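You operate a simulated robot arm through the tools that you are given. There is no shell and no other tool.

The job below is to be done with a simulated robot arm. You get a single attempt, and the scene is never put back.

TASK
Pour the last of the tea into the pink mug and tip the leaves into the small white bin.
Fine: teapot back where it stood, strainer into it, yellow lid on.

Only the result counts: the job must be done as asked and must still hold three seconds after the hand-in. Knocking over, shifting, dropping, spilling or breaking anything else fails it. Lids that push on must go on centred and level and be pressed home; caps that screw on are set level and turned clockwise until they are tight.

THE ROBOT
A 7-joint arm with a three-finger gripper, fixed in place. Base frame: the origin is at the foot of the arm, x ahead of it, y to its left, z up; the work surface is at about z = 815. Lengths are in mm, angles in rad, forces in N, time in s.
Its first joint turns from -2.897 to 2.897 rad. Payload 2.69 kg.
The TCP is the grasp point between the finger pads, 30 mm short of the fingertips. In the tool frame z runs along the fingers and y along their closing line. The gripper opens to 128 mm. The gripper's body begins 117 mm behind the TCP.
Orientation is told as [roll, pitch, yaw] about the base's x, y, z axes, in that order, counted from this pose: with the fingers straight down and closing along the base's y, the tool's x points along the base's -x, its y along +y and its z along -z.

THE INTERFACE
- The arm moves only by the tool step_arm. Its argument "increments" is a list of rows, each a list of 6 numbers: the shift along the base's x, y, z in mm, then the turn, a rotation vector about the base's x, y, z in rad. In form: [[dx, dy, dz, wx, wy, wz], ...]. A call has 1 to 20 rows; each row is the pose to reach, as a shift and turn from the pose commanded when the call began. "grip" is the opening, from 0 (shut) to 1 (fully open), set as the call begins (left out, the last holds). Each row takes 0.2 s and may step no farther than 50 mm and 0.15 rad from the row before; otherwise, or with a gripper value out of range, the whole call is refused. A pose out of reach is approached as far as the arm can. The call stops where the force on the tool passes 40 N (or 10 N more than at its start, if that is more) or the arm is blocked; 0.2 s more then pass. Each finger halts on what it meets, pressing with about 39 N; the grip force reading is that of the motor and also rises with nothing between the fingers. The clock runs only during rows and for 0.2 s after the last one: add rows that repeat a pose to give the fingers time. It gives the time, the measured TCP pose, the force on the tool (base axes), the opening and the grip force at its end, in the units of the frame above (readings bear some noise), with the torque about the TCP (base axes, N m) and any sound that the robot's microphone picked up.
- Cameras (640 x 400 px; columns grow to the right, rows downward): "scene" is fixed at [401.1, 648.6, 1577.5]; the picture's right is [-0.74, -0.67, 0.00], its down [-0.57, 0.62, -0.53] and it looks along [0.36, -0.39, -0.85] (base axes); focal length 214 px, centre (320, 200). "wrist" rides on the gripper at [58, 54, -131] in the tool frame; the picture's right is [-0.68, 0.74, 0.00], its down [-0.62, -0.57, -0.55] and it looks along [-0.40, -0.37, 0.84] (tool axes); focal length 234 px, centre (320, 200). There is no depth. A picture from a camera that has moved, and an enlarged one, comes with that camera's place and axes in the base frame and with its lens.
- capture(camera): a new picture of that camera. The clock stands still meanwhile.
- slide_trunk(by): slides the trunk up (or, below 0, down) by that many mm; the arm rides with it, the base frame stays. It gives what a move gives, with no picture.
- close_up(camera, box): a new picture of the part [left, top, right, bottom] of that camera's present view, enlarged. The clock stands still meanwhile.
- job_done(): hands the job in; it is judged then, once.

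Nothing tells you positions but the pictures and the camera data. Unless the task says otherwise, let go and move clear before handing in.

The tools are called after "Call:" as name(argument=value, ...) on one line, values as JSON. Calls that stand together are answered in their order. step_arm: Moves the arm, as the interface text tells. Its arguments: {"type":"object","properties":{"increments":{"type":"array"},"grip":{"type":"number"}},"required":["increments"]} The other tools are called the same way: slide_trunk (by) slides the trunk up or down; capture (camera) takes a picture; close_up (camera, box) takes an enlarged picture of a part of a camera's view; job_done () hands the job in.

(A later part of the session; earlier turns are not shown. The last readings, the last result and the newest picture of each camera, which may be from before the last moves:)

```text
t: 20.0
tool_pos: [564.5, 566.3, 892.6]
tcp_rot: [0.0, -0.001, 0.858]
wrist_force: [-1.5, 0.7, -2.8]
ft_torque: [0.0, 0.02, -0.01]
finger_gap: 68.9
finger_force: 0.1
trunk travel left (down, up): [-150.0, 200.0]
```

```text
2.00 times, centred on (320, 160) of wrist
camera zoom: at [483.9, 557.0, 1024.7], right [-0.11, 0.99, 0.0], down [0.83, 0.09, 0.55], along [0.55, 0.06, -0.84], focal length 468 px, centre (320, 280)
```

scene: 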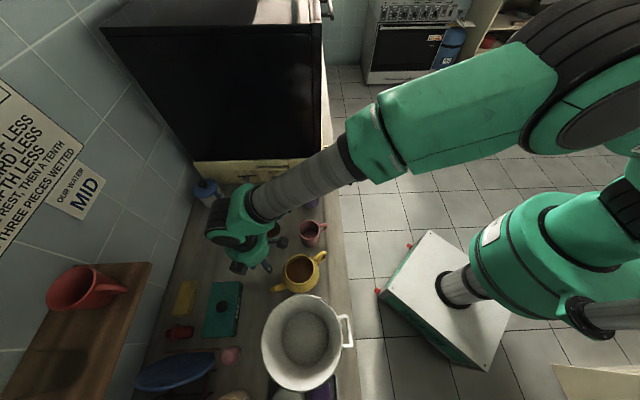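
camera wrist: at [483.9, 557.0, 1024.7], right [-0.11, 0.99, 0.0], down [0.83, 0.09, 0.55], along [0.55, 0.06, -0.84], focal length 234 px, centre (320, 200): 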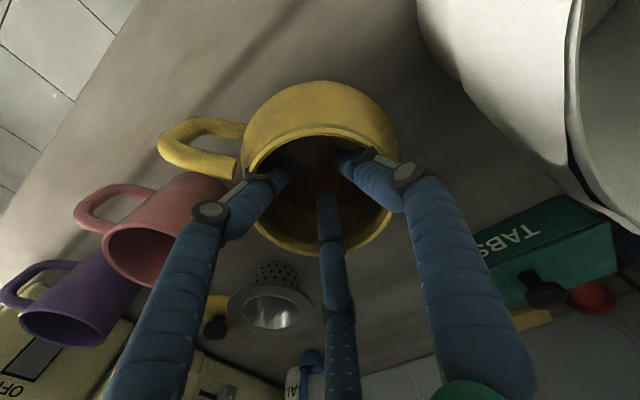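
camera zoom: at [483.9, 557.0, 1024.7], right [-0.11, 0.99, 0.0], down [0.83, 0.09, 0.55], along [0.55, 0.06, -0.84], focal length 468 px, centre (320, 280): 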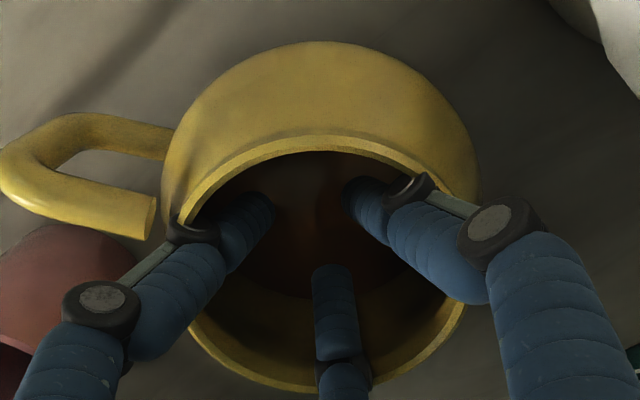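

The fingertips stayed near the centre while only the knuckles spread, so these fingers fold instead of pressing outward. An internal hold looks unsafe. I'll close, back straight out, and check the fingers at the same opening in free air.

Call:
step_arm(increments=[[0, 0, 0, 0, 0, 0], [0, 0, 0, 0, 0, 0], [0, 0, 0, 0, 0, 0]], grip=0.2)

Call:
step_arm(increments=[[0, 0, 20, 0, 0, 0], [0, 0, 50, 0, 0, 0], [0, 0, 90, 0, 0, 0], [0, 0, 130, 0, 0, 0]])

Call:
step_arm(increments=[[0, 0, 0, 0, 0, 0], [0, 0, 0, 0, 0, 0], [0, 0, 0, 0, 0, 0]], grip=0.54)

Call:
capture(camera="wrist")

Call:
close_up(camera="wrist", box=[160, 60, 480, 260])

```text
t: 20.8
tool_pos: [562.5, 566.8, 892.1]
tcp_rot: [-0.002, -0.001, 0.853]
wrist_force: [0.5, 0.0, -0.1]
ft_torque: [-0.03, -0.03, 0.02]
finger_gap: 25.6
finger_force: 0.1
trunk travel left (down, up): [-150.0, 200.0]
```

```text
t: 21.8
tool_pos: [563.2, 564.2, 1023.9]
tcp_rot: [0.0, 0.001, 0.856]
wrist_force: [0.2, -0.2, -0.6]
ft_torque: [0.01, -0.02, -0.01]
finger_gap: 25.6
finger_force: 0.1
trunk travel left (down, up): [-150.0, 200.0]
```

```text
t: 22.6
tool_pos: [563.2, 564.2, 1025.4]
tcp_rot: [0.0, -0.001, 0.855]
wrist_force: [0.7, -0.1, 0.0]
ft_torque: [0.02, 0.01, 0.0]
finger_gap: 69.0
finger_force: 0.1
trunk travel left (down, up): [-150.0, 200.0]
```

```text
taken
camera wrist: at [484.8, 555.2, 1156.2], right [-0.11, 0.99, 0.0], down [0.83, 0.09, 0.55], along [0.55, 0.06, -0.84], focal length 234 px, centre (320, 200)
```

wrist: 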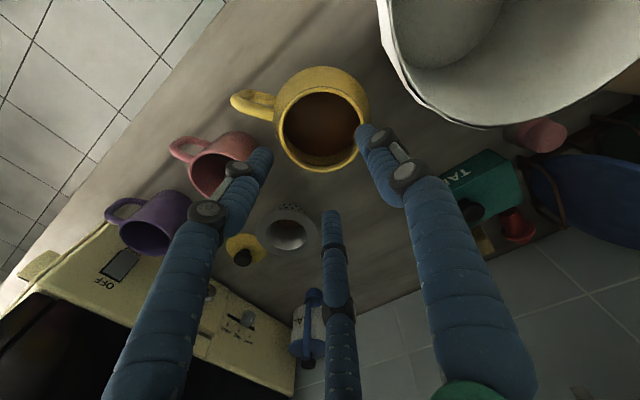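

```text
2.00 times, centred on (320, 160) of wrist
camera zoom: at [484.8, 555.2, 1156.2], right [-0.11, 0.99, 0.0], down [0.83, 0.09, 0.55], along [0.55, 0.06, -0.84], focal length 468 px, centre (320, 280)
```

zoom: 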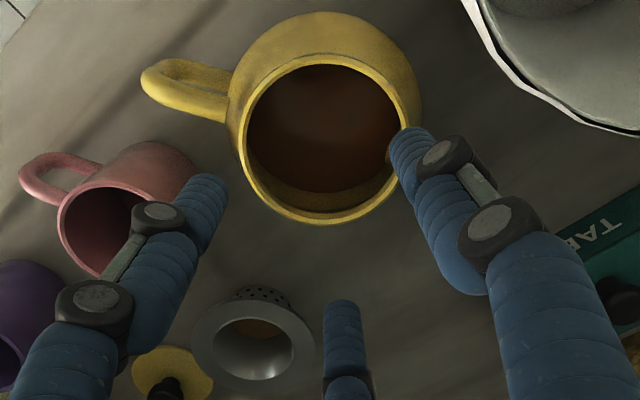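

In free air the tips spread parallel, so the fingers only fold when pushed from outside. Closing grips should be firm. The better hold is therefore around the teapot's belly from above, so I need its diameter and height accurately.

Call:
close_up(camera="wrist", box=[220, 50, 400, 180])

Call:
step_arm(increments=[[-20, -40, 20, 0, 0, 0.14], [-40, -80, 40, 0, 0, 0.28], [-60, -120, 60, 0, 0, 0.42], [-80, -150, 80, 0, 0, 0.56], [-100, -180, 100, 0, 0, 0.7]], grip=1.0)

Call:
close_up(camera="scene", box=[265, 240, 335, 300])

Call:
capture(camera="wrist")

```text
3.08 times, centred on (310, 115) of wrist
camera zoom: at [484.8, 555.2, 1156.2], right [-0.11, 0.99, 0.0], down [0.83, 0.09, 0.55], along [0.55, 0.06, -0.84], focal length 720 px, centre (351, 462)
```

zoom: 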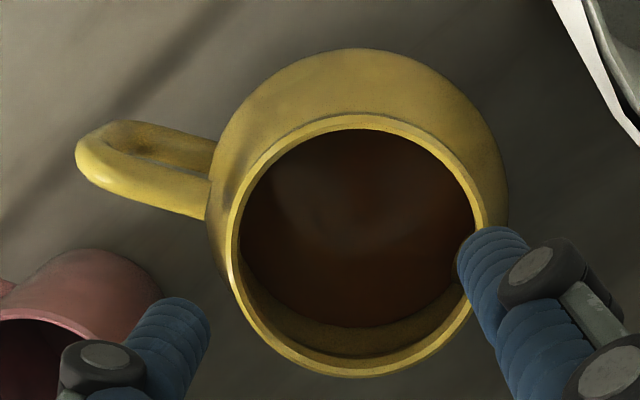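

```text
t: 23.8
tool_pos: [463.0, 384.9, 1124.0]
tcp_rot: [0.0, -0.001, 1.56]
wrist_force: [-0.7, 0.2, -1.2]
ft_torque: [-0.03, 0.01, -0.02]
finger_gap: 128.1
finger_force: 0.1
trunk travel left (down, up): [-150.0, 200.0]
```

```text
6.67 times, centred on (300, 270) of scene
camera zoom: at [401.1, 648.6, 1577.5], right [-0.74, -0.67, 0.0], down [-0.57, 0.62, -0.53], along [0.36, -0.39, -0.85], focal length 1430 px, centre (453, -267)
```

zoom: 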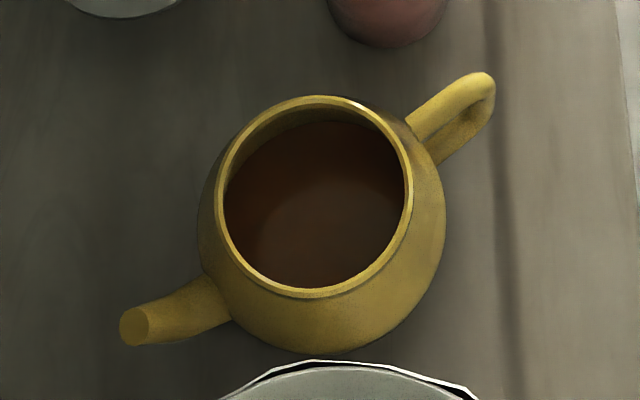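

```text
taken
camera wrist: at [408.7, 327.1, 1256.7], right [-0.73, 0.69, 0.0], down [0.57, 0.61, 0.55], along [0.38, 0.4, -0.84], focal length 234 px, centre (320, 200)
```

wrist: 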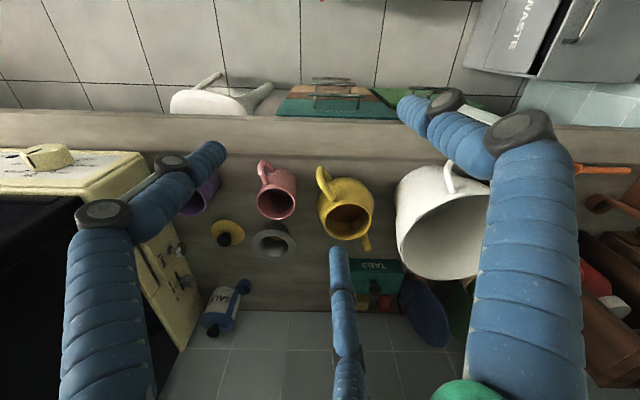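

The belly is about 122 mm across against the hand's 128 mm opening, which is tight but workable. I'll refine the mug, strainer and lid positions from this view.

Call:
close_up(camera="wrist", box=[190, 150, 310, 265])

Call:
close_up(camera="wrist", box=[300, 150, 390, 260])

Call:
close_up(camera="scene", box=[255, 190, 335, 250])

```text
3.48 times, centred on (250, 208) of wrist
camera zoom: at [408.7, 327.1, 1256.7], right [-0.73, 0.69, 0.0], down [0.57, 0.61, 0.55], along [0.38, 0.4, -0.84], focal length 814 px, centre (564, 174)
```

zoom: 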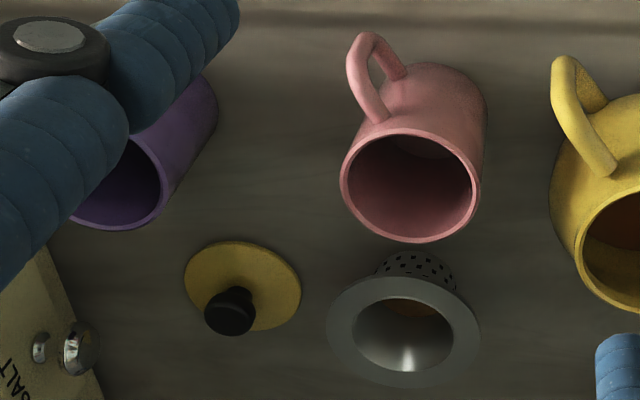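

```text
3.64 times, centred on (345, 205) of wrist
camera zoom: at [408.7, 327.1, 1256.7], right [-0.73, 0.69, 0.0], down [0.57, 0.61, 0.55], along [0.38, 0.4, -0.84], focal length 852 px, centre (229, 182)
```

zoom: 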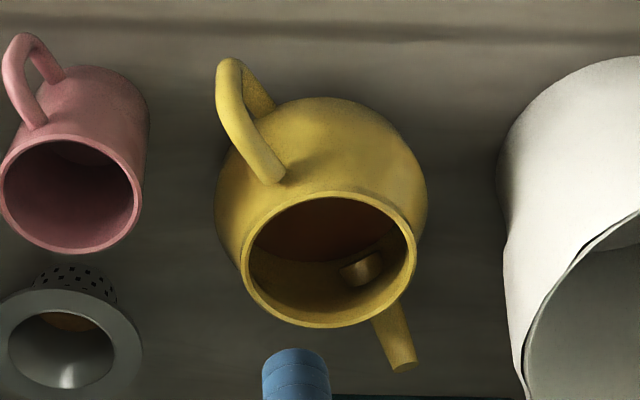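

```text
6.67 times, centred on (295, 220) of scene
camera zoom: at [401.1, 648.6, 1577.5], right [-0.74, -0.67, 0.0], down [-0.57, 0.62, -0.53], along [0.36, -0.39, -0.85], focal length 1430 px, centre (487, 67)
```

zoom: 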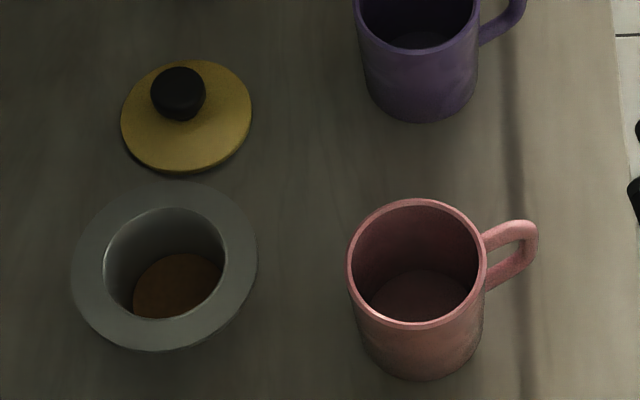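

Refined estimates from the wider baseline: teapot rim (563.5, 566), z about 900; mug rim (633, 447), z about 898; strainer flange (744, 530), z about 866; lid knob top (828, 449), z about 855. I'll line up above the teapot with the hand fully open and yaw 19°, so all three fingers miss the spout and handle.

Call:
step_arm(increments=[[11, 20, -5, 0, 0, -0.1365], [22, 40, -15, 0, 0, -0.273], [33, 60, -25, 0, 0, -0.4095], [44, 80, -40, 0, 0, -0.546], [55, 100, -55, 0, 0, -0.6825], [67, 121, -70, 0, 0, -0.819], [78, 141, -85, 0, 0, -0.9555], [90, 161, -100, 0, 0, -1.092], [101, 182, -109, 0, 0, -1.228], [101, 182, -109, 0, 0, -1.228]], grip=1.0)

Call:
capture(camera="wrist")

Call:
capture(camera="scene")

```text
t: 26.0
tool_pos: [564.5, 568.8, 1013.1]
tcp_rot: [0.002, 0.001, 0.327]
wrist_force: [-0.4, -0.2, -0.1]
ft_torque: [-0.01, 0.02, -0.03]
finger_gap: 127.9
finger_force: 0.1
trunk travel left (down, up): [-150.0, 200.0]
```

```text
taken
camera wrist: at [491.1, 599.5, 1144.0], right [0.4, 0.91, 0.0], down [0.76, -0.34, 0.55], along [0.5, -0.22, -0.84], focal length 234 px, centre (320, 200)
```

wrist: 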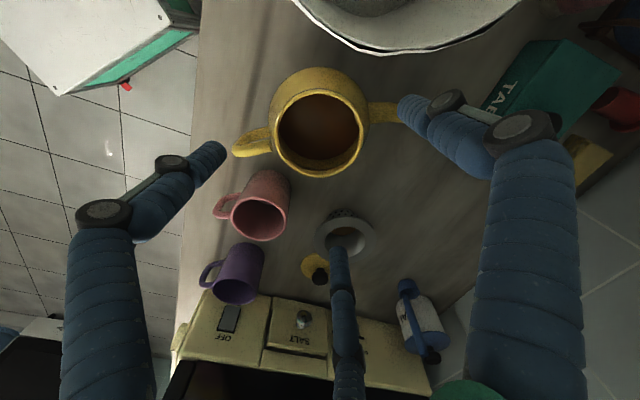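

```text
taken
```

scene: 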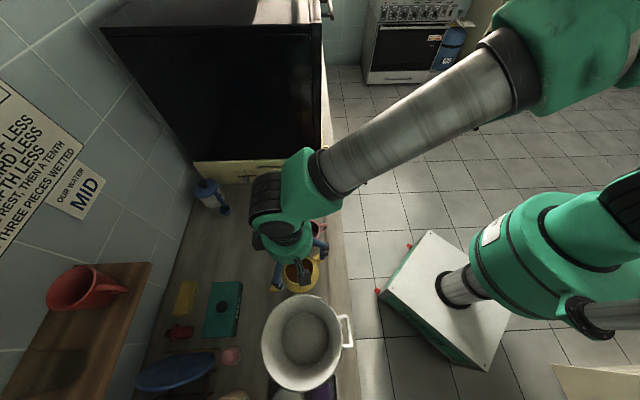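

Call:
close_up(camera="wrist", box=[220, 55, 420, 180])

```text
3.20 times, centred on (320, 118) of wrist
camera zoom: at [491.1, 599.5, 1144.0], right [0.4, 0.91, 0.0], down [0.76, -0.34, 0.55], along [0.5, -0.22, -0.84], focal length 749 px, centre (320, 464)
```

zoom: 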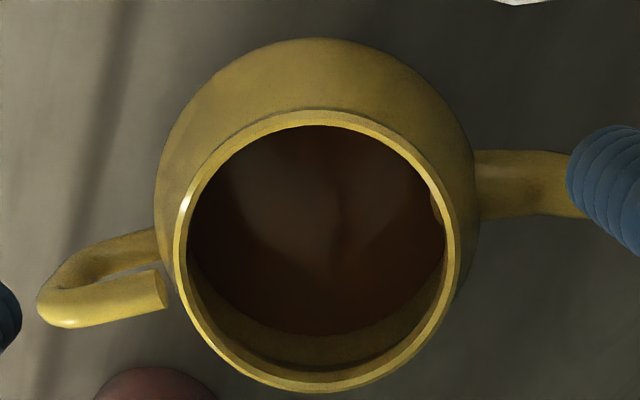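

The pot is within about 1.5 mm of the hand axis. I'll correct that and come down in stages, watching for any contact.

Call:
step_arm(increments=[[0.8, -1.2, -40, 0, 0, 0], [0.8, -1.2, -80, 0, 0, 0], [0.8, -1.2, -105, 0, 0, 0], [0.8, -1.2, -112, 0, 0, 0], [0.8, -1.2, -119, 0, 0, 0], [0.8, -1.2, -124, 0, 0, 0]])

Call:
capture(camera="wrist")

Call:
close_up(camera="scene", box=[240, 210, 360, 310])

```text
t: 27.4
tool_pos: [565.2, 567.2, 889.0]
tcp_rot: [0.0, 0.001, 0.329]
wrist_force: [1.0, 0.7, -0.1]
ft_torque: [0.0, 0.0, 0.02]
finger_gap: 128.1
finger_force: 0.1
trunk travel left (down, up): [-150.0, 200.0]
```

```text
taken
camera wrist: at [492.5, 598.5, 1020.9], right [0.4, 0.92, 0.0], down [0.77, -0.34, 0.55], along [0.5, -0.22, -0.84], focal length 234 px, centre (320, 200)
```

wrist: 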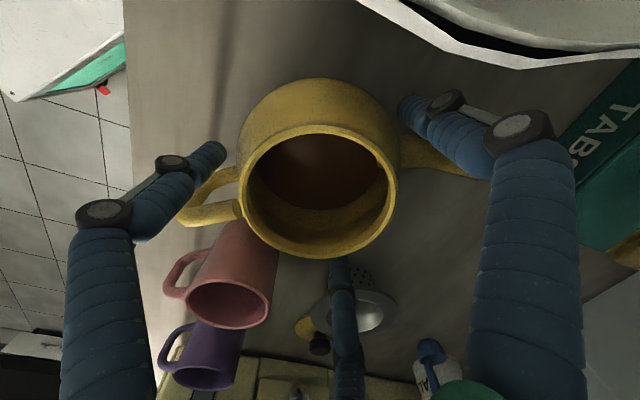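

```text
4.00 times, centred on (300, 260) of scene
camera zoom: at [401.1, 648.6, 1577.5], right [-0.74, -0.67, 0.0], down [-0.57, 0.62, -0.53], along [0.36, -0.39, -0.85], focal length 858 px, centre (400, -40)
```

zoom: 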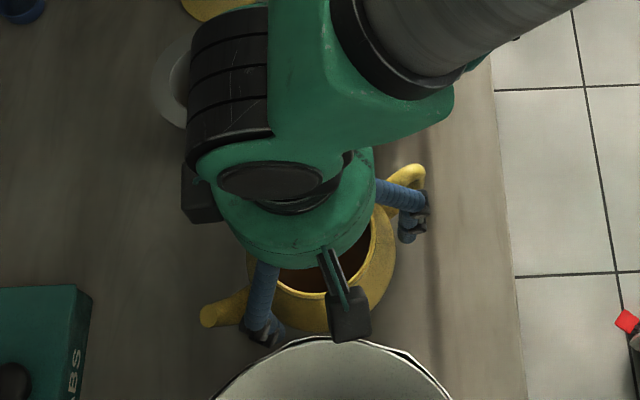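

Call:
close_up(camera="wrist", box=[140, 70, 480, 282])

Call:
close_up(camera="scene", box=[285, 240, 355, 300])

```text
1.88 times, centred on (310, 176) of wrist
camera zoom: at [492.5, 598.5, 1020.9], right [0.4, 0.92, 0.0], down [0.77, -0.34, 0.55], along [0.5, -0.22, -0.84], focal length 441 px, centre (339, 245)
```

zoom: 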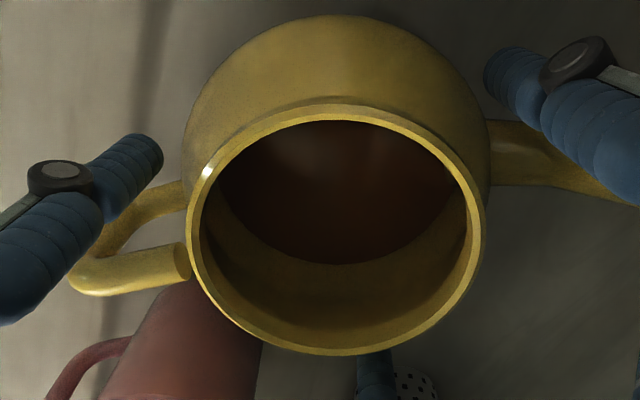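

```text
6.67 times, centred on (320, 270) of scene
camera zoom: at [401.1, 648.6, 1577.5], right [-0.74, -0.67, 0.0], down [-0.57, 0.62, -0.53], along [0.36, -0.39, -0.85], focal length 1430 px, centre (320, -267)
```

zoom: 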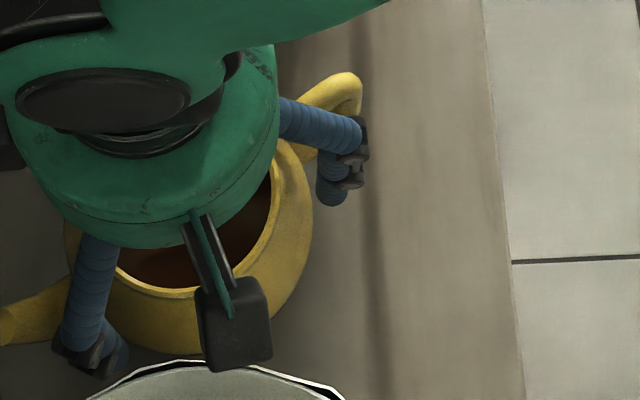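

Clearances look even all round. I'll lower the last 20 mm gently.

Call:
step_arm(increments=[[0, 0, -4, 0, 0, 0], [0, 0, -8, 0, 0, 0], [0, 0, -12, 0, 0, 0], [0, 0, -16, 0, 0, 0], [0, 0, -20, 0, 0, 0], [0, 0, -22, 0, 0, 0]])

Call:
close_up(camera="wrist", box=[140, 70, 480, 282])

```text
t: 28.8
tool_pos: [563.8, 567.5, 868.3]
tcp_rot: [0.001, 0.001, 0.328]
wrist_force: [-0.5, -0.2, -0.3]
ft_torque: [-0.01, 0.03, 0.0]
finger_gap: 127.8
finger_force: 0.1
trunk travel left (down, up): [-150.0, 200.0]
```

```text
1.88 times, centred on (310, 176) of wrist
camera zoom: at [492.9, 599.2, 1000.0], right [0.4, 0.92, 0.0], down [0.77, -0.34, 0.55], along [0.5, -0.22, -0.84], focal length 441 px, centre (339, 245)
```

zoom: 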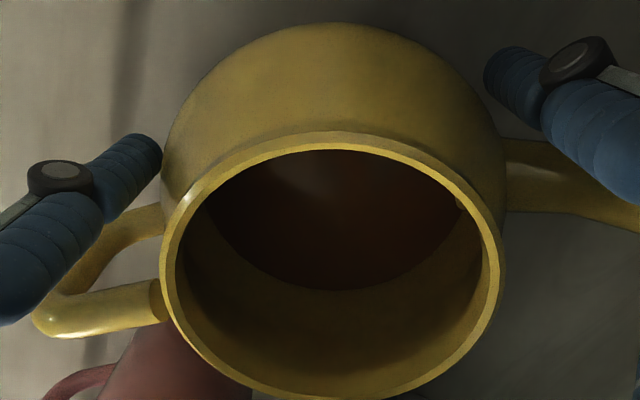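

No contact at all. I'll go 8 mm lower so the grip is near the widest part, then close gently onto the belly.

Call:
step_arm(increments=[[0, 0, -4, 0, 0, 0], [0, 0, -8, 0, 0, 0]])

Call:
step_arm(increments=[[0, 0, 0, 0, 0, 0], [0, 0, 0, 0, 0, 0], [0, 0, 0, 0, 0, 0]], grip=0.9)

Call:
close_up(camera="wrist", box=[140, 70, 480, 282])

```text
t: 29.4
tool_pos: [564.6, 567.2, 860.4]
tcp_rot: [0.0, 0.001, 0.327]
wrist_force: [-0.5, 0.4, 0.0]
ft_torque: [0.02, 0.01, 0.01]
finger_gap: 128.0
finger_force: 0.0
trunk travel left (down, up): [-150.0, 200.0]
```

```text
t: 30.2
tool_pos: [566.1, 566.7, 859.7]
tcp_rot: [-0.002, -0.001, 0.33]
wrist_force: [-0.7, 0.0, 1.6]
ft_torque: [0.02, -0.01, 0.02]
finger_gap: 115.2
finger_force: 0.0
trunk travel left (down, up): [-150.0, 200.0]
```

```text
1.88 times, centred on (310, 176) of wrist
camera zoom: at [492.3, 598.4, 991.9], right [0.4, 0.92, 0.0], down [0.77, -0.34, 0.55], along [0.5, -0.22, -0.84], focal length 441 px, centre (339, 245)
```

zoom: 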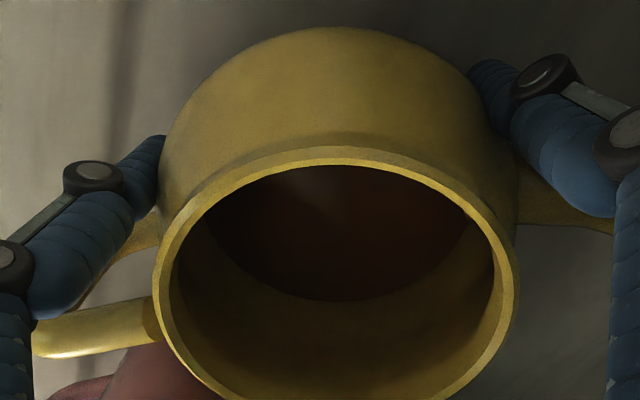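

Call:
step_arm(increments=[[0, 0, 0, 0, 0, 0], [0, 0, 0, 0, 0, 0], [0, 0, 0, 0, 0, 0]], grip=0.82)

Call:
close_up(camera="wrist", box=[140, 70, 480, 282])

```text
t: 31.0
tool_pos: [564.9, 566.5, 859.9]
tcp_rot: [0.001, 0.0, 0.328]
wrist_force: [0.2, 0.5, 0.6]
ft_torque: [-0.01, 0.0, 0.02]
finger_gap: 104.8
finger_force: 0.0
trunk travel left (down, up): [-150.0, 200.0]
```

```text
1.88 times, centred on (310, 176) of wrist
camera zoom: at [492.3, 598.4, 991.9], right [0.4, 0.92, 0.0], down [0.77, -0.34, 0.55], along [0.5, -0.22, -0.84], focal length 441 px, centre (339, 245)
```

zoom: 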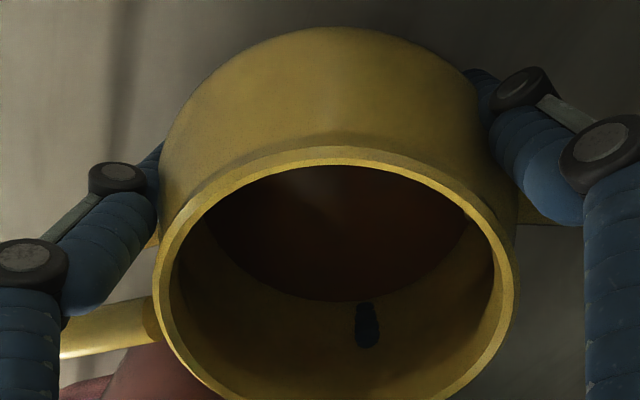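

One fingertip now shows inside the pot wall, so the solid shape of the pot must be slimmer than it looks. I'll keep closing in small steps until the grip really bears.

Call:
step_arm(increments=[[0, 0, 0, 0, 0, 0], [0, 0, 0, 0, 0, 0], [0, 0, 0, 0, 0, 0]], grip=0.77)

Call:
close_up(camera="wrist", box=[140, 70, 480, 282])

Call:
close_up(camera="scene", box=[240, 210, 360, 310])

```text
t: 31.8
tool_pos: [564.4, 566.0, 860.5]
tcp_rot: [0.001, -0.001, 0.329]
wrist_force: [3.3, -1.2, 1.7]
ft_torque: [-0.06, -0.09, 0.03]
finger_gap: 101.9
finger_force: 1.8
trunk travel left (down, up): [-150.0, 200.0]
```

```text
1.88 times, centred on (310, 176) of wrist
camera zoom: at [492.5, 598.4, 992.1], right [0.4, 0.92, 0.0], down [0.77, -0.34, 0.55], along [0.5, -0.22, -0.84], focal length 441 px, centre (339, 245)
```

zoom: 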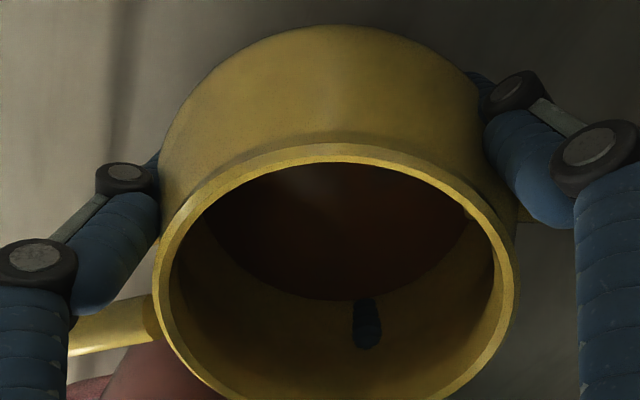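

```text
4.00 times, centred on (300, 260) of scene
camera zoom: at [401.1, 648.6, 1577.5], right [-0.74, -0.67, 0.0], down [-0.57, 0.62, -0.53], along [0.36, -0.39, -0.85], focal length 858 px, centre (400, -40)
```

zoom: 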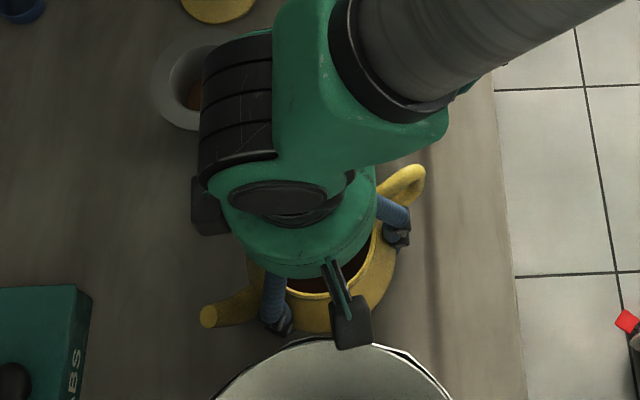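

The gap has stopped at about 102 mm and force is building, so the pot is being held. I'll press to full grip, then test with a tiny lift.

Call:
step_arm(increments=[[0, 0, 0, 0, 0, 0], [0, 0, 0, 0, 0, 0], [0, 0, 0, 0, 0, 0]], grip=0.6)

Call:
close_up(camera="wrist", box=[140, 70, 480, 282])

```text
t: 32.6
tool_pos: [566.0, 567.4, 860.2]
tcp_rot: [0.0, 0.0, 0.329]
wrist_force: [4.3, -1.4, 3.2]
ft_torque: [-0.14, -0.02, 0.09]
finger_gap: 100.9
finger_force: 39.2
trunk travel left (down, up): [-150.0, 200.0]
```

```text
1.88 times, centred on (310, 176) of wrist
camera zoom: at [492.5, 598.3, 992.3], right [0.4, 0.92, 0.0], down [0.76, -0.34, 0.55], along [0.5, -0.22, -0.84], focal length 441 px, centre (339, 245)
```

zoom: 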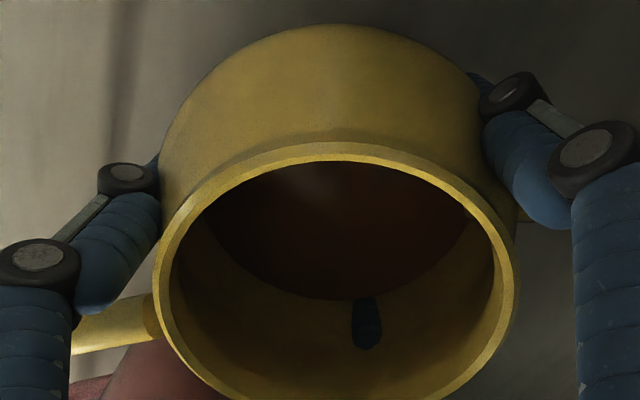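

The grip is at full force with the gap at 101 mm. I'll try a 6 mm lift.

Call:
step_arm(increments=[[0, 0, 2, 0, 0, 0], [0, 0, 4, 0, 0, 0], [0, 0, 6, 0, 0, 0], [0, 0, 6, 0, 0, 0]])

Call:
close_up(camera="wrist", box=[140, 70, 480, 282])

Call:
close_up(camera="scene", box=[240, 210, 360, 310])

```text
t: 33.6
tool_pos: [566.2, 565.0, 866.2]
tcp_rot: [-0.001, 0.001, 0.33]
wrist_force: [-0.5, -0.8, -5.7]
ft_torque: [0.02, -0.01, 0.04]
finger_gap: 100.7
finger_force: 38.7
trunk travel left (down, up): [-150.0, 200.0]
```

```text
1.88 times, centred on (310, 176) of wrist
camera zoom: at [492.7, 598.1, 997.6], right [0.4, 0.92, 0.0], down [0.77, -0.34, 0.55], along [0.5, -0.22, -0.84], focal length 441 px, centre (339, 245)
```

zoom: 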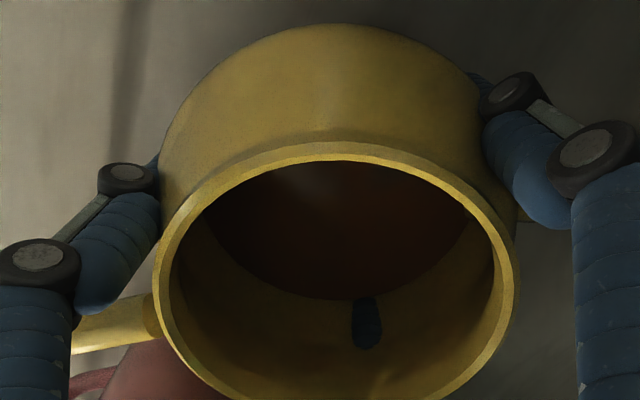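

```text
4.00 times, centred on (300, 260) of scene
camera zoom: at [401.1, 648.6, 1577.5], right [-0.74, -0.67, 0.0], down [-0.57, 0.62, -0.53], along [0.36, -0.39, -0.85], focal length 858 px, centre (400, -40)
```

zoom: 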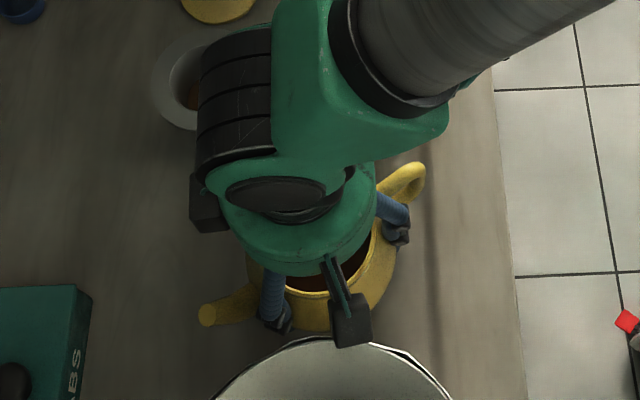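

The pot came up cleanly: it weighs about 0.58 kg, there's no torque, and it hasn't moved in the hand. I'll lift it well clear, then swing it to the far side of the mug while turning it about 125° so the spout faces the robot, which lets the arm tilt it naturally.

Call:
step_arm(increments=[[0, 0, 25, 0, 0, 0], [0, 0, 55, 0, 0, 0], [0, 0, 85, 0, 0, 0], [0, 0, 115, 0, 0, 0], [0, 0, 144, 0, 0, 0]])

Call:
capture(camera="wrist")

```text
t: 34.8
tool_pos: [565.8, 567.7, 1009.2]
tcp_rot: [0.0, 0.0, 0.329]
wrist_force: [-0.2, 0.5, -6.3]
ft_torque: [0.03, -0.03, -0.02]
finger_gap: 101.0
finger_force: 39.0
trunk travel left (down, up): [-150.0, 200.0]
```

```text
taken
camera wrist: at [492.9, 598.8, 1142.1], right [0.4, 0.92, 0.0], down [0.77, -0.34, 0.55], along [0.5, -0.22, -0.84], focal length 234 px, centre (320, 200)
```

wrist: 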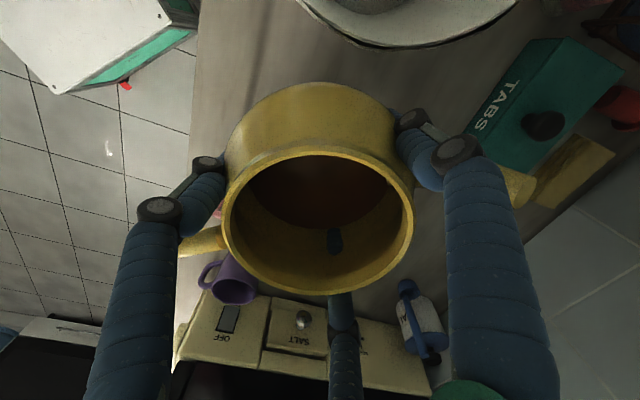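

Call:
step_arm(increments=[[9, -4.2, 0, 0, 0, 0.1212], [18, -8.5, 0, 0, 0, 0.2424], [27, -12.7, 0, 0, 0, 0.3637], [36, -17, 0, 0, 0, 0.4849], [45, -21.2, 0, 0, 0, 0.6061], [54, -25.4, 0, 0, 0, 0.7273], [63, -29.7, 0, 0, 0, 0.8486], [72, -33.9, 0, 0, 0, 0.9698], [81, -38.2, 0, 0, 0, 1.091], [90, -42.4, 0, 0, 0, 1.2122], [99, -46.6, 0, 0, 0, 1.3334], [108, -50.9, 0, 0, 0, 1.4547], [117, -55.1, 0, 0, 0, 1.5759], [126, -59.4, 0, 0, 0, 1.6971], [135, -63.6, 0, 0, 0, 1.8183], [144, -67.8, 0, 0, 0, 1.9396], [153, -72.1, 0, 0, 0, 2.0608], [162, -76.3, 0, 0, 0, 2.182]])

Call:
capture(camera="wrist")

Call:
capture(camera="scene")

```text
t: 38.6
tool_pos: [727.4, 490.0, 1009.0]
tcp_rot: [-0.001, 0.0, 2.511]
wrist_force: [0.0, 0.2, -5.2]
ft_torque: [0.04, 0.02, -0.01]
finger_gap: 100.6
finger_force: 38.9
trunk travel left (down, up): [-150.0, 200.0]
```

```text
taken
camera wrist: at [743.5, 412.3, 1141.6], right [-0.98, -0.2, 0.0], down [-0.16, 0.82, 0.55], along [-0.11, 0.54, -0.84], focal length 234 px, centre (320, 200)
```

wrist: 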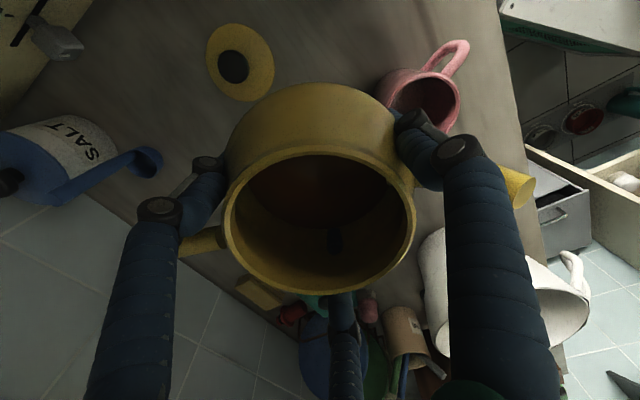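

```text
taken
```

scene: 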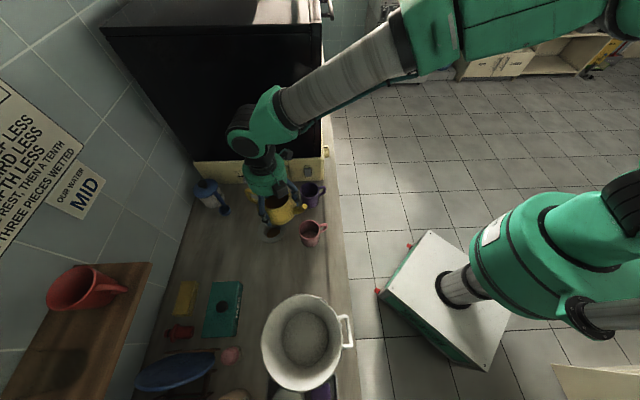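

Call:
close_up(camera="scene", box=[250, 175, 340, 255])

Call:
close_up(camera="wrist", box=[360, 20, 560, 220])

```text
5.00 times, centred on (295, 215) of scene
camera zoom: at [401.1, 648.6, 1577.5], right [-0.74, -0.67, 0.0], down [-0.57, 0.62, -0.53], along [0.36, -0.39, -0.85], focal length 1072 px, centre (445, 125)
```

zoom: 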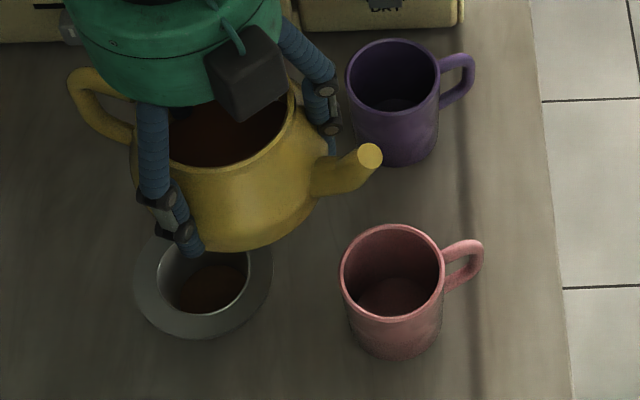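

```text
2.00 times, centred on (460, 120) of wrist
camera zoom: at [743.5, 412.3, 1141.6], right [-0.98, -0.2, 0.0], down [-0.16, 0.82, 0.55], along [-0.11, 0.54, -0.84], focal length 468 px, centre (40, 360)
```

zoom: 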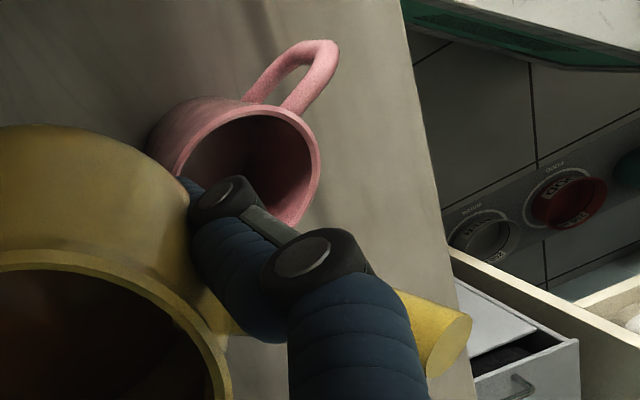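

The spout tip is at (640, 448), right where I wanted it relative to the mug centre at (633, 446.5). Now I'll tilt to 35° while lowering the tip to about 40 mm above the mug, which should be just short of pouring.

Call:
step_arm(increments=[[2.6, 1.2, -6.3, 0.0323, -0.0692, 0], [4.6, 2.2, -12.6, 0.0646, -0.1385, 0], [6.2, 2.9, -18.5, 0.0969, -0.2077, 0], [7.2, 3.3, -24.5, 0.1291, -0.277, 0], [7.6, 3.5, -30.3, 0.1614, -0.3462, 0], [7.5, 3.5, -36.2, 0.1937, -0.4154, 0], [7.0, 3.3, -42.1, 0.226, -0.4847, 0], [5.7, 2.7, -48.1, 0.2582, -0.5537, 0]])

Call:
close_up(camera="scene", box=[250, 175, 340, 255])

Call:
capture(camera="wrist")

```text
t: 40.4
tool_pos: [732.2, 493.9, 961.3]
tcp_rot: [-0.551, 0.28, 2.431]
wrist_force: [1.6, 1.2, -5.3]
ft_torque: [-0.03, 0.11, 0.02]
finger_gap: 100.7
finger_force: 39.0
trunk travel left (down, up): [-150.0, 200.0]
```

```text
5.00 times, centred on (295, 215) of scene
camera zoom: at [401.1, 648.6, 1577.5], right [-0.74, -0.67, 0.0], down [-0.57, 0.62, -0.53], along [0.36, -0.39, -0.85], focal length 1072 px, centre (445, 125)
```

zoom: 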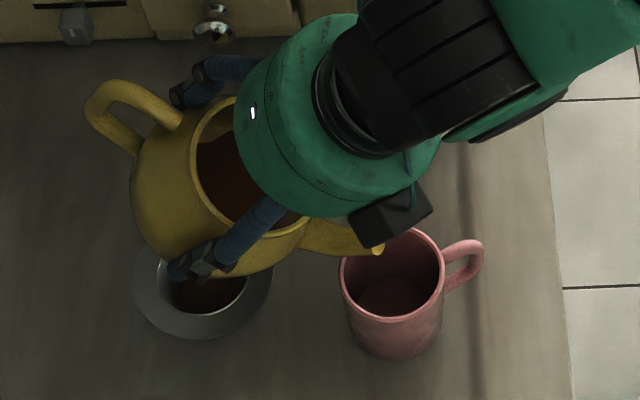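

```text
taken
camera wrist: at [683.4, 385.7, 1059.1], right [-0.82, -0.12, -0.56], down [-0.48, 0.67, 0.56], along [0.31, 0.73, -0.61], focal length 234 px, centre (320, 200)
```

wrist: 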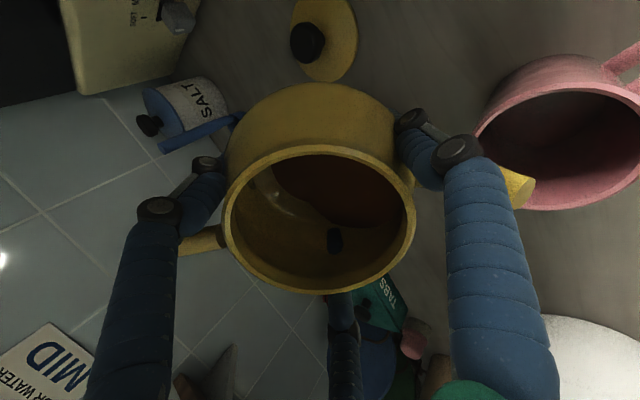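

The tilt is tracking well and the spout tip sits over the mug. I'll go on slowly to 45° and watch for flow.

Call:
step_arm(increments=[[-0.5, -0.2, 0.2, 0.0092, -0.0198, 0], [-1.0, -0.4, 0.4, 0.0184, -0.0395, 0], [-1.5, -0.7, 0.6, 0.0277, -0.0593, 0], [-2.0, -0.9, 0.8, 0.0369, -0.0791, 0], [-2.6, -1.2, 1.2, 0.0461, -0.0989, 0], [-3.2, -1.5, 1.5, 0.0553, -0.1186, 0], [-3.9, -1.8, 1.9, 0.0645, -0.1384, 0], [-4.6, -2.1, 2.3, 0.0738, -0.1582, 0]])

Call:
close_up(camera="scene", box=[250, 175, 340, 255])

Call:
close_up(camera="wrist", box=[210, 60, 640, 320])

```text
t: 42.2
tool_pos: [728.6, 491.9, 964.5]
tcp_rot: [-0.721, 0.348, 2.378]
wrist_force: [1.0, -0.2, -6.0]
ft_torque: [0.03, 0.06, 0.02]
finger_gap: 100.7
finger_force: 39.0
trunk travel left (down, up): [-150.0, 200.0]
```

```text
5.00 times, centred on (295, 215) of scene
camera zoom: at [401.1, 648.6, 1577.5], right [-0.74, -0.67, 0.0], down [-0.57, 0.62, -0.53], along [0.36, -0.39, -0.85], focal length 1072 px, centre (445, 125)
```

zoom: 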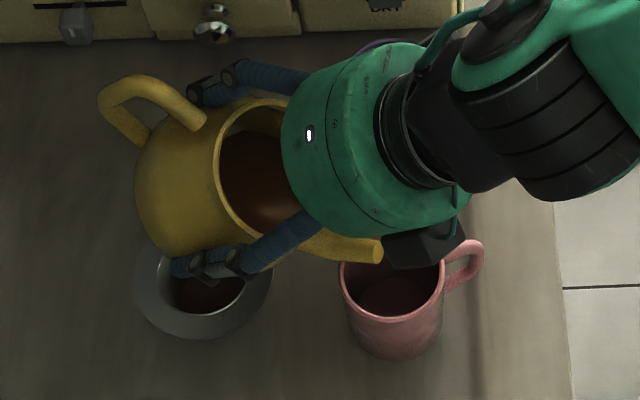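

```text
1.49 times, centred on (425, 190) of wrist
camera zoom: at [665.8, 376.4, 1043.9], right [-0.72, -0.07, -0.69], down [-0.57, 0.63, 0.53], along [0.39, 0.77, -0.5], focal length 348 px, centre (164, 215)
```

zoom: 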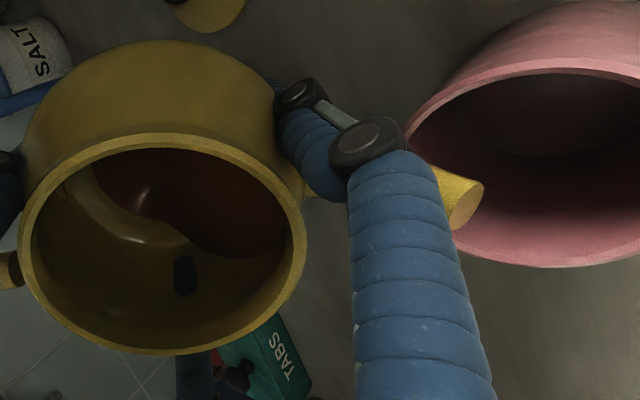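

Call:
step_arm(increments=[[-0.8, -0.4, 0.3, 0.0092, -0.0198, 0], [-1.6, -0.8, 0.6, 0.0184, -0.0395, 0], [-2.5, -1.2, 0.9, 0.0277, -0.0593, 0], [-3.4, -1.6, 1.2, 0.0369, -0.0791, 0], [-4.4, -2.1, 3.2, 0.0461, -0.0989, 0], [-5.4, -2.6, 5.2, 0.0553, -0.1186, 0], [-6.4, -3.0, 7.1, 0.0645, -0.1384, 0], [-7.4, -3.5, 9.1, 0.0738, -0.1582, 0]])

Call:
close_up(camera="scene", box=[250, 175, 340, 255])

Call:
close_up(camera="wrist", box=[210, 60, 640, 320])

```text
t: 44.0
tool_pos: [721.5, 487.6, 973.9]
tcp_rot: [-0.898, 0.406, 2.313]
wrist_force: [-0.1, 0.1, -5.1]
ft_torque: [0.01, 0.09, -0.02]
finger_gap: 100.4
finger_force: 39.0
trunk travel left (down, up): [-150.0, 200.0]
```

```text
5.00 times, centred on (295, 215) of scene
camera zoom: at [401.1, 648.6, 1577.5], right [-0.74, -0.67, 0.0], down [-0.57, 0.62, -0.53], along [0.36, -0.39, -0.85], focal length 1072 px, centre (445, 125)
```

zoom: 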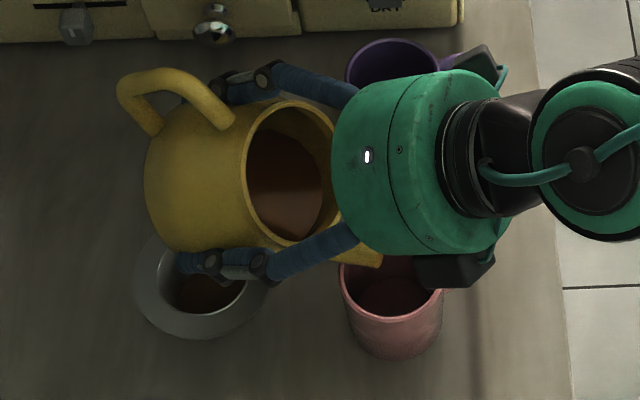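

```text
1.49 times, centred on (425, 190) of wrist
camera zoom: at [646.9, 367.4, 1033.4], right [-0.61, -0.02, -0.8], down [-0.65, 0.59, 0.48], along [0.46, 0.8, -0.37], focal length 348 px, centre (164, 215)
```

zoom: 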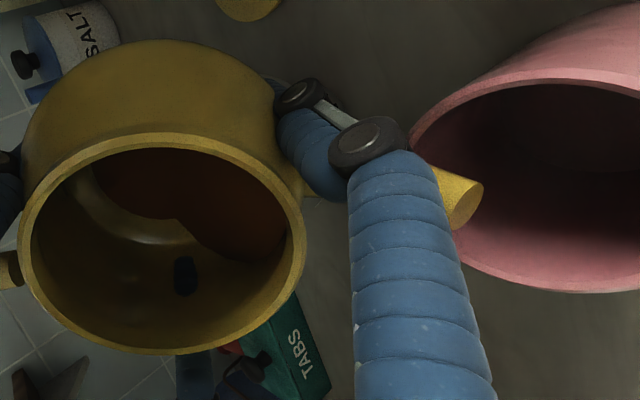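

Call:
step_arm(increments=[[-1.1, -0.5, 1.9, 0.0092, -0.0198, 0], [-2.2, -1.0, 3.8, 0.0184, -0.0395, 0], [-3.4, -1.6, 5.7, 0.0277, -0.0593, 0], [-4.6, -2.1, 7.5, 0.0369, -0.0791, 0], [-5.8, -2.7, 9.3, 0.0461, -0.0989, 0], [-7.1, -3.3, 11.1, 0.0553, -0.1186, 0], [-8.4, -3.9, 12.8, 0.0645, -0.1384, 0], [-9.7, -4.5, 14.5, 0.0738, -0.1582, 0]])

Call:
close_up(camera="scene", box=[250, 175, 340, 255])

Call:
close_up(camera="wrist", box=[210, 60, 640, 320])

```text
t: 45.8
tool_pos: [711.6, 483.0, 986.3]
tcp_rot: [-1.082, 0.45, 2.235]
wrist_force: [0.1, 0.7, -5.0]
ft_torque: [-0.02, 0.05, -0.03]
finger_gap: 100.6
finger_force: 38.7
trunk travel left (down, up): [-150.0, 200.0]
```

```text
5.00 times, centred on (295, 215) of scene
camera zoom: at [401.1, 648.6, 1577.5], right [-0.74, -0.67, 0.0], down [-0.57, 0.62, -0.53], along [0.36, -0.39, -0.85], focal length 1072 px, centre (445, 125)
```

zoom: 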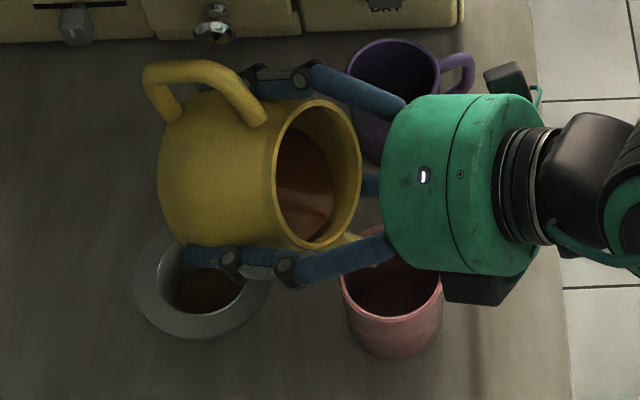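

```text
1.49 times, centred on (425, 190) of wrist
camera zoom: at [629.5, 359.1, 1025.8], right [-0.47, 0.04, -0.88], down [-0.72, 0.56, 0.41], along [0.51, 0.83, -0.23], focal length 348 px, centre (164, 215)
```

zoom: 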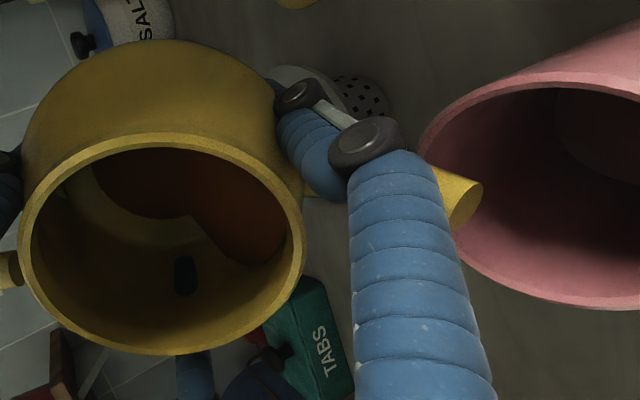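

Call:
close_up(camera="scene", box=[295, 205, 345, 250])

Call:
close_up(camera="scene", box=[280, 185, 330, 230])

Call:
capture(camera="wrist")

```text
8.89 times, centred on (320, 228) of scene
camera zoom: at [401.1, 648.6, 1577.5], right [-0.74, -0.67, 0.0], down [-0.57, 0.62, -0.53], along [0.36, -0.39, -0.85], focal length 1906 px, centre (320, -44)
```

zoom: 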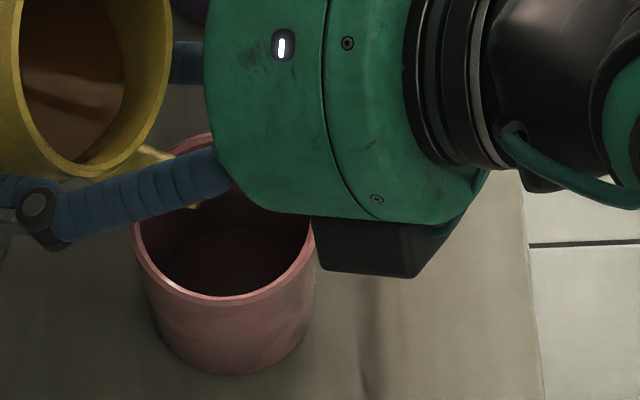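

```text
8.89 times, centred on (305, 208) of scene
camera zoom: at [401.1, 648.6, 1577.5], right [-0.74, -0.67, 0.0], down [-0.57, 0.62, -0.53], along [0.36, -0.39, -0.85], focal length 1906 px, centre (453, 133)
```

zoom: 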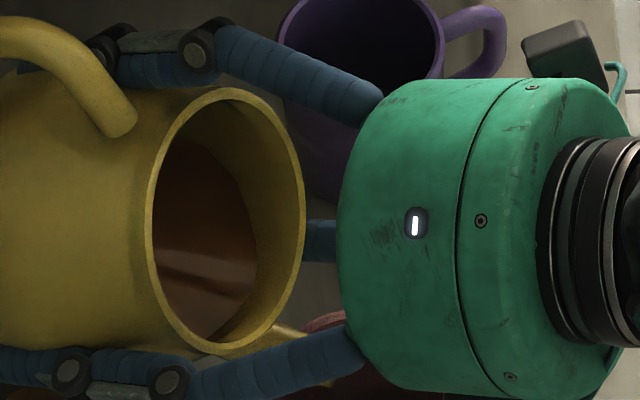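

```text
taken
camera wrist: at [629.5, 359.1, 1025.8], right [-0.47, 0.04, -0.88], down [-0.72, 0.56, 0.41], along [0.51, 0.83, -0.23], focal length 234 px, centre (320, 200)
```

wrist: 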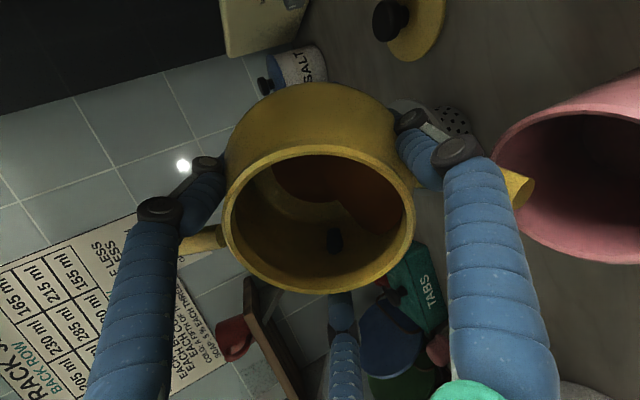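

No flow has come from the spout yet, and I estimate the tea surface is now nearly up to the mouth's lower lip. In case it leaves over the lip, I'll shift so lip and spout tip are both over the mug, then go on in very small tilts.

Call:
step_arm(increments=[[-3.6, -1.7, 0, 0, 0, 0], [-7.25, -3.4, 0, 0, 0, 0], [-8.0, -3.7, 0.9, 0.0046, -0.0099, 0], [-8.7, -4.0, 1.7, 0.0092, -0.0198, 0], [-9.4, -4.4, 2.5, 0.0138, -0.0297, 0], [-10.1, -4.7, 3.3, 0.0184, -0.0395, 0]])

Call:
close_up(camera="scene", box=[280, 190, 340, 250])

Call:
close_up(camera="wrist", box=[210, 60, 640, 320])

```text
t: 47.2
tool_pos: [703.4, 478.1, 991.0]
tcp_rot: [-1.13, 0.46, 2.213]
wrist_force: [-0.9, 0.5, -5.6]
ft_torque: [-0.05, 0.03, -0.03]
finger_gap: 100.6
finger_force: 38.6
trunk travel left (down, up): [-150.0, 200.0]
```

```text
6.67 times, centred on (310, 220) of scene
camera zoom: at [401.1, 648.6, 1577.5], right [-0.74, -0.67, 0.0], down [-0.57, 0.62, -0.53], along [0.36, -0.39, -0.85], focal length 1430 px, centre (387, 67)
```

zoom: 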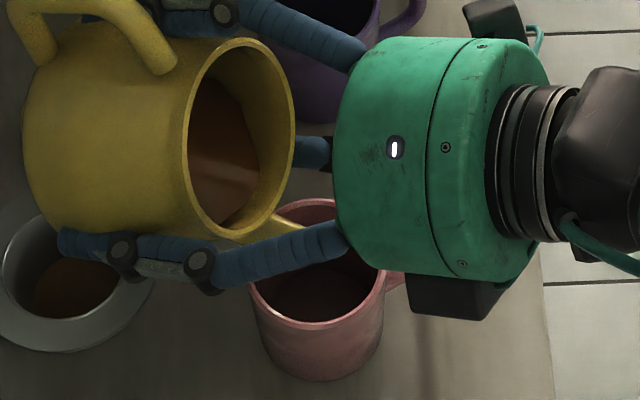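

```text
1.49 times, centred on (425, 190) of wrist
camera zoom: at [618.1, 354.4, 1024.1], right [-0.44, 0.06, -0.9], down [-0.73, 0.55, 0.39], along [0.52, 0.83, -0.2], focal length 348 px, centre (164, 215)
```

zoom: 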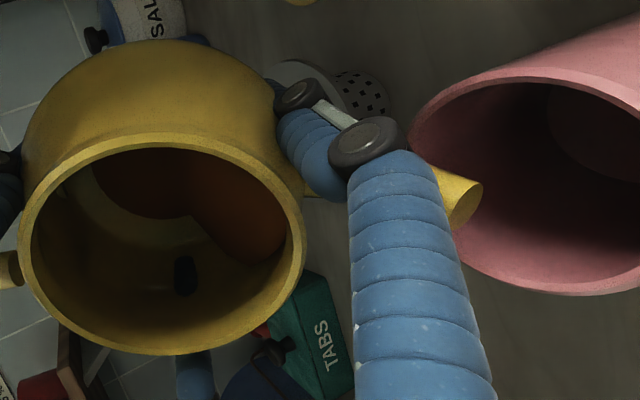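

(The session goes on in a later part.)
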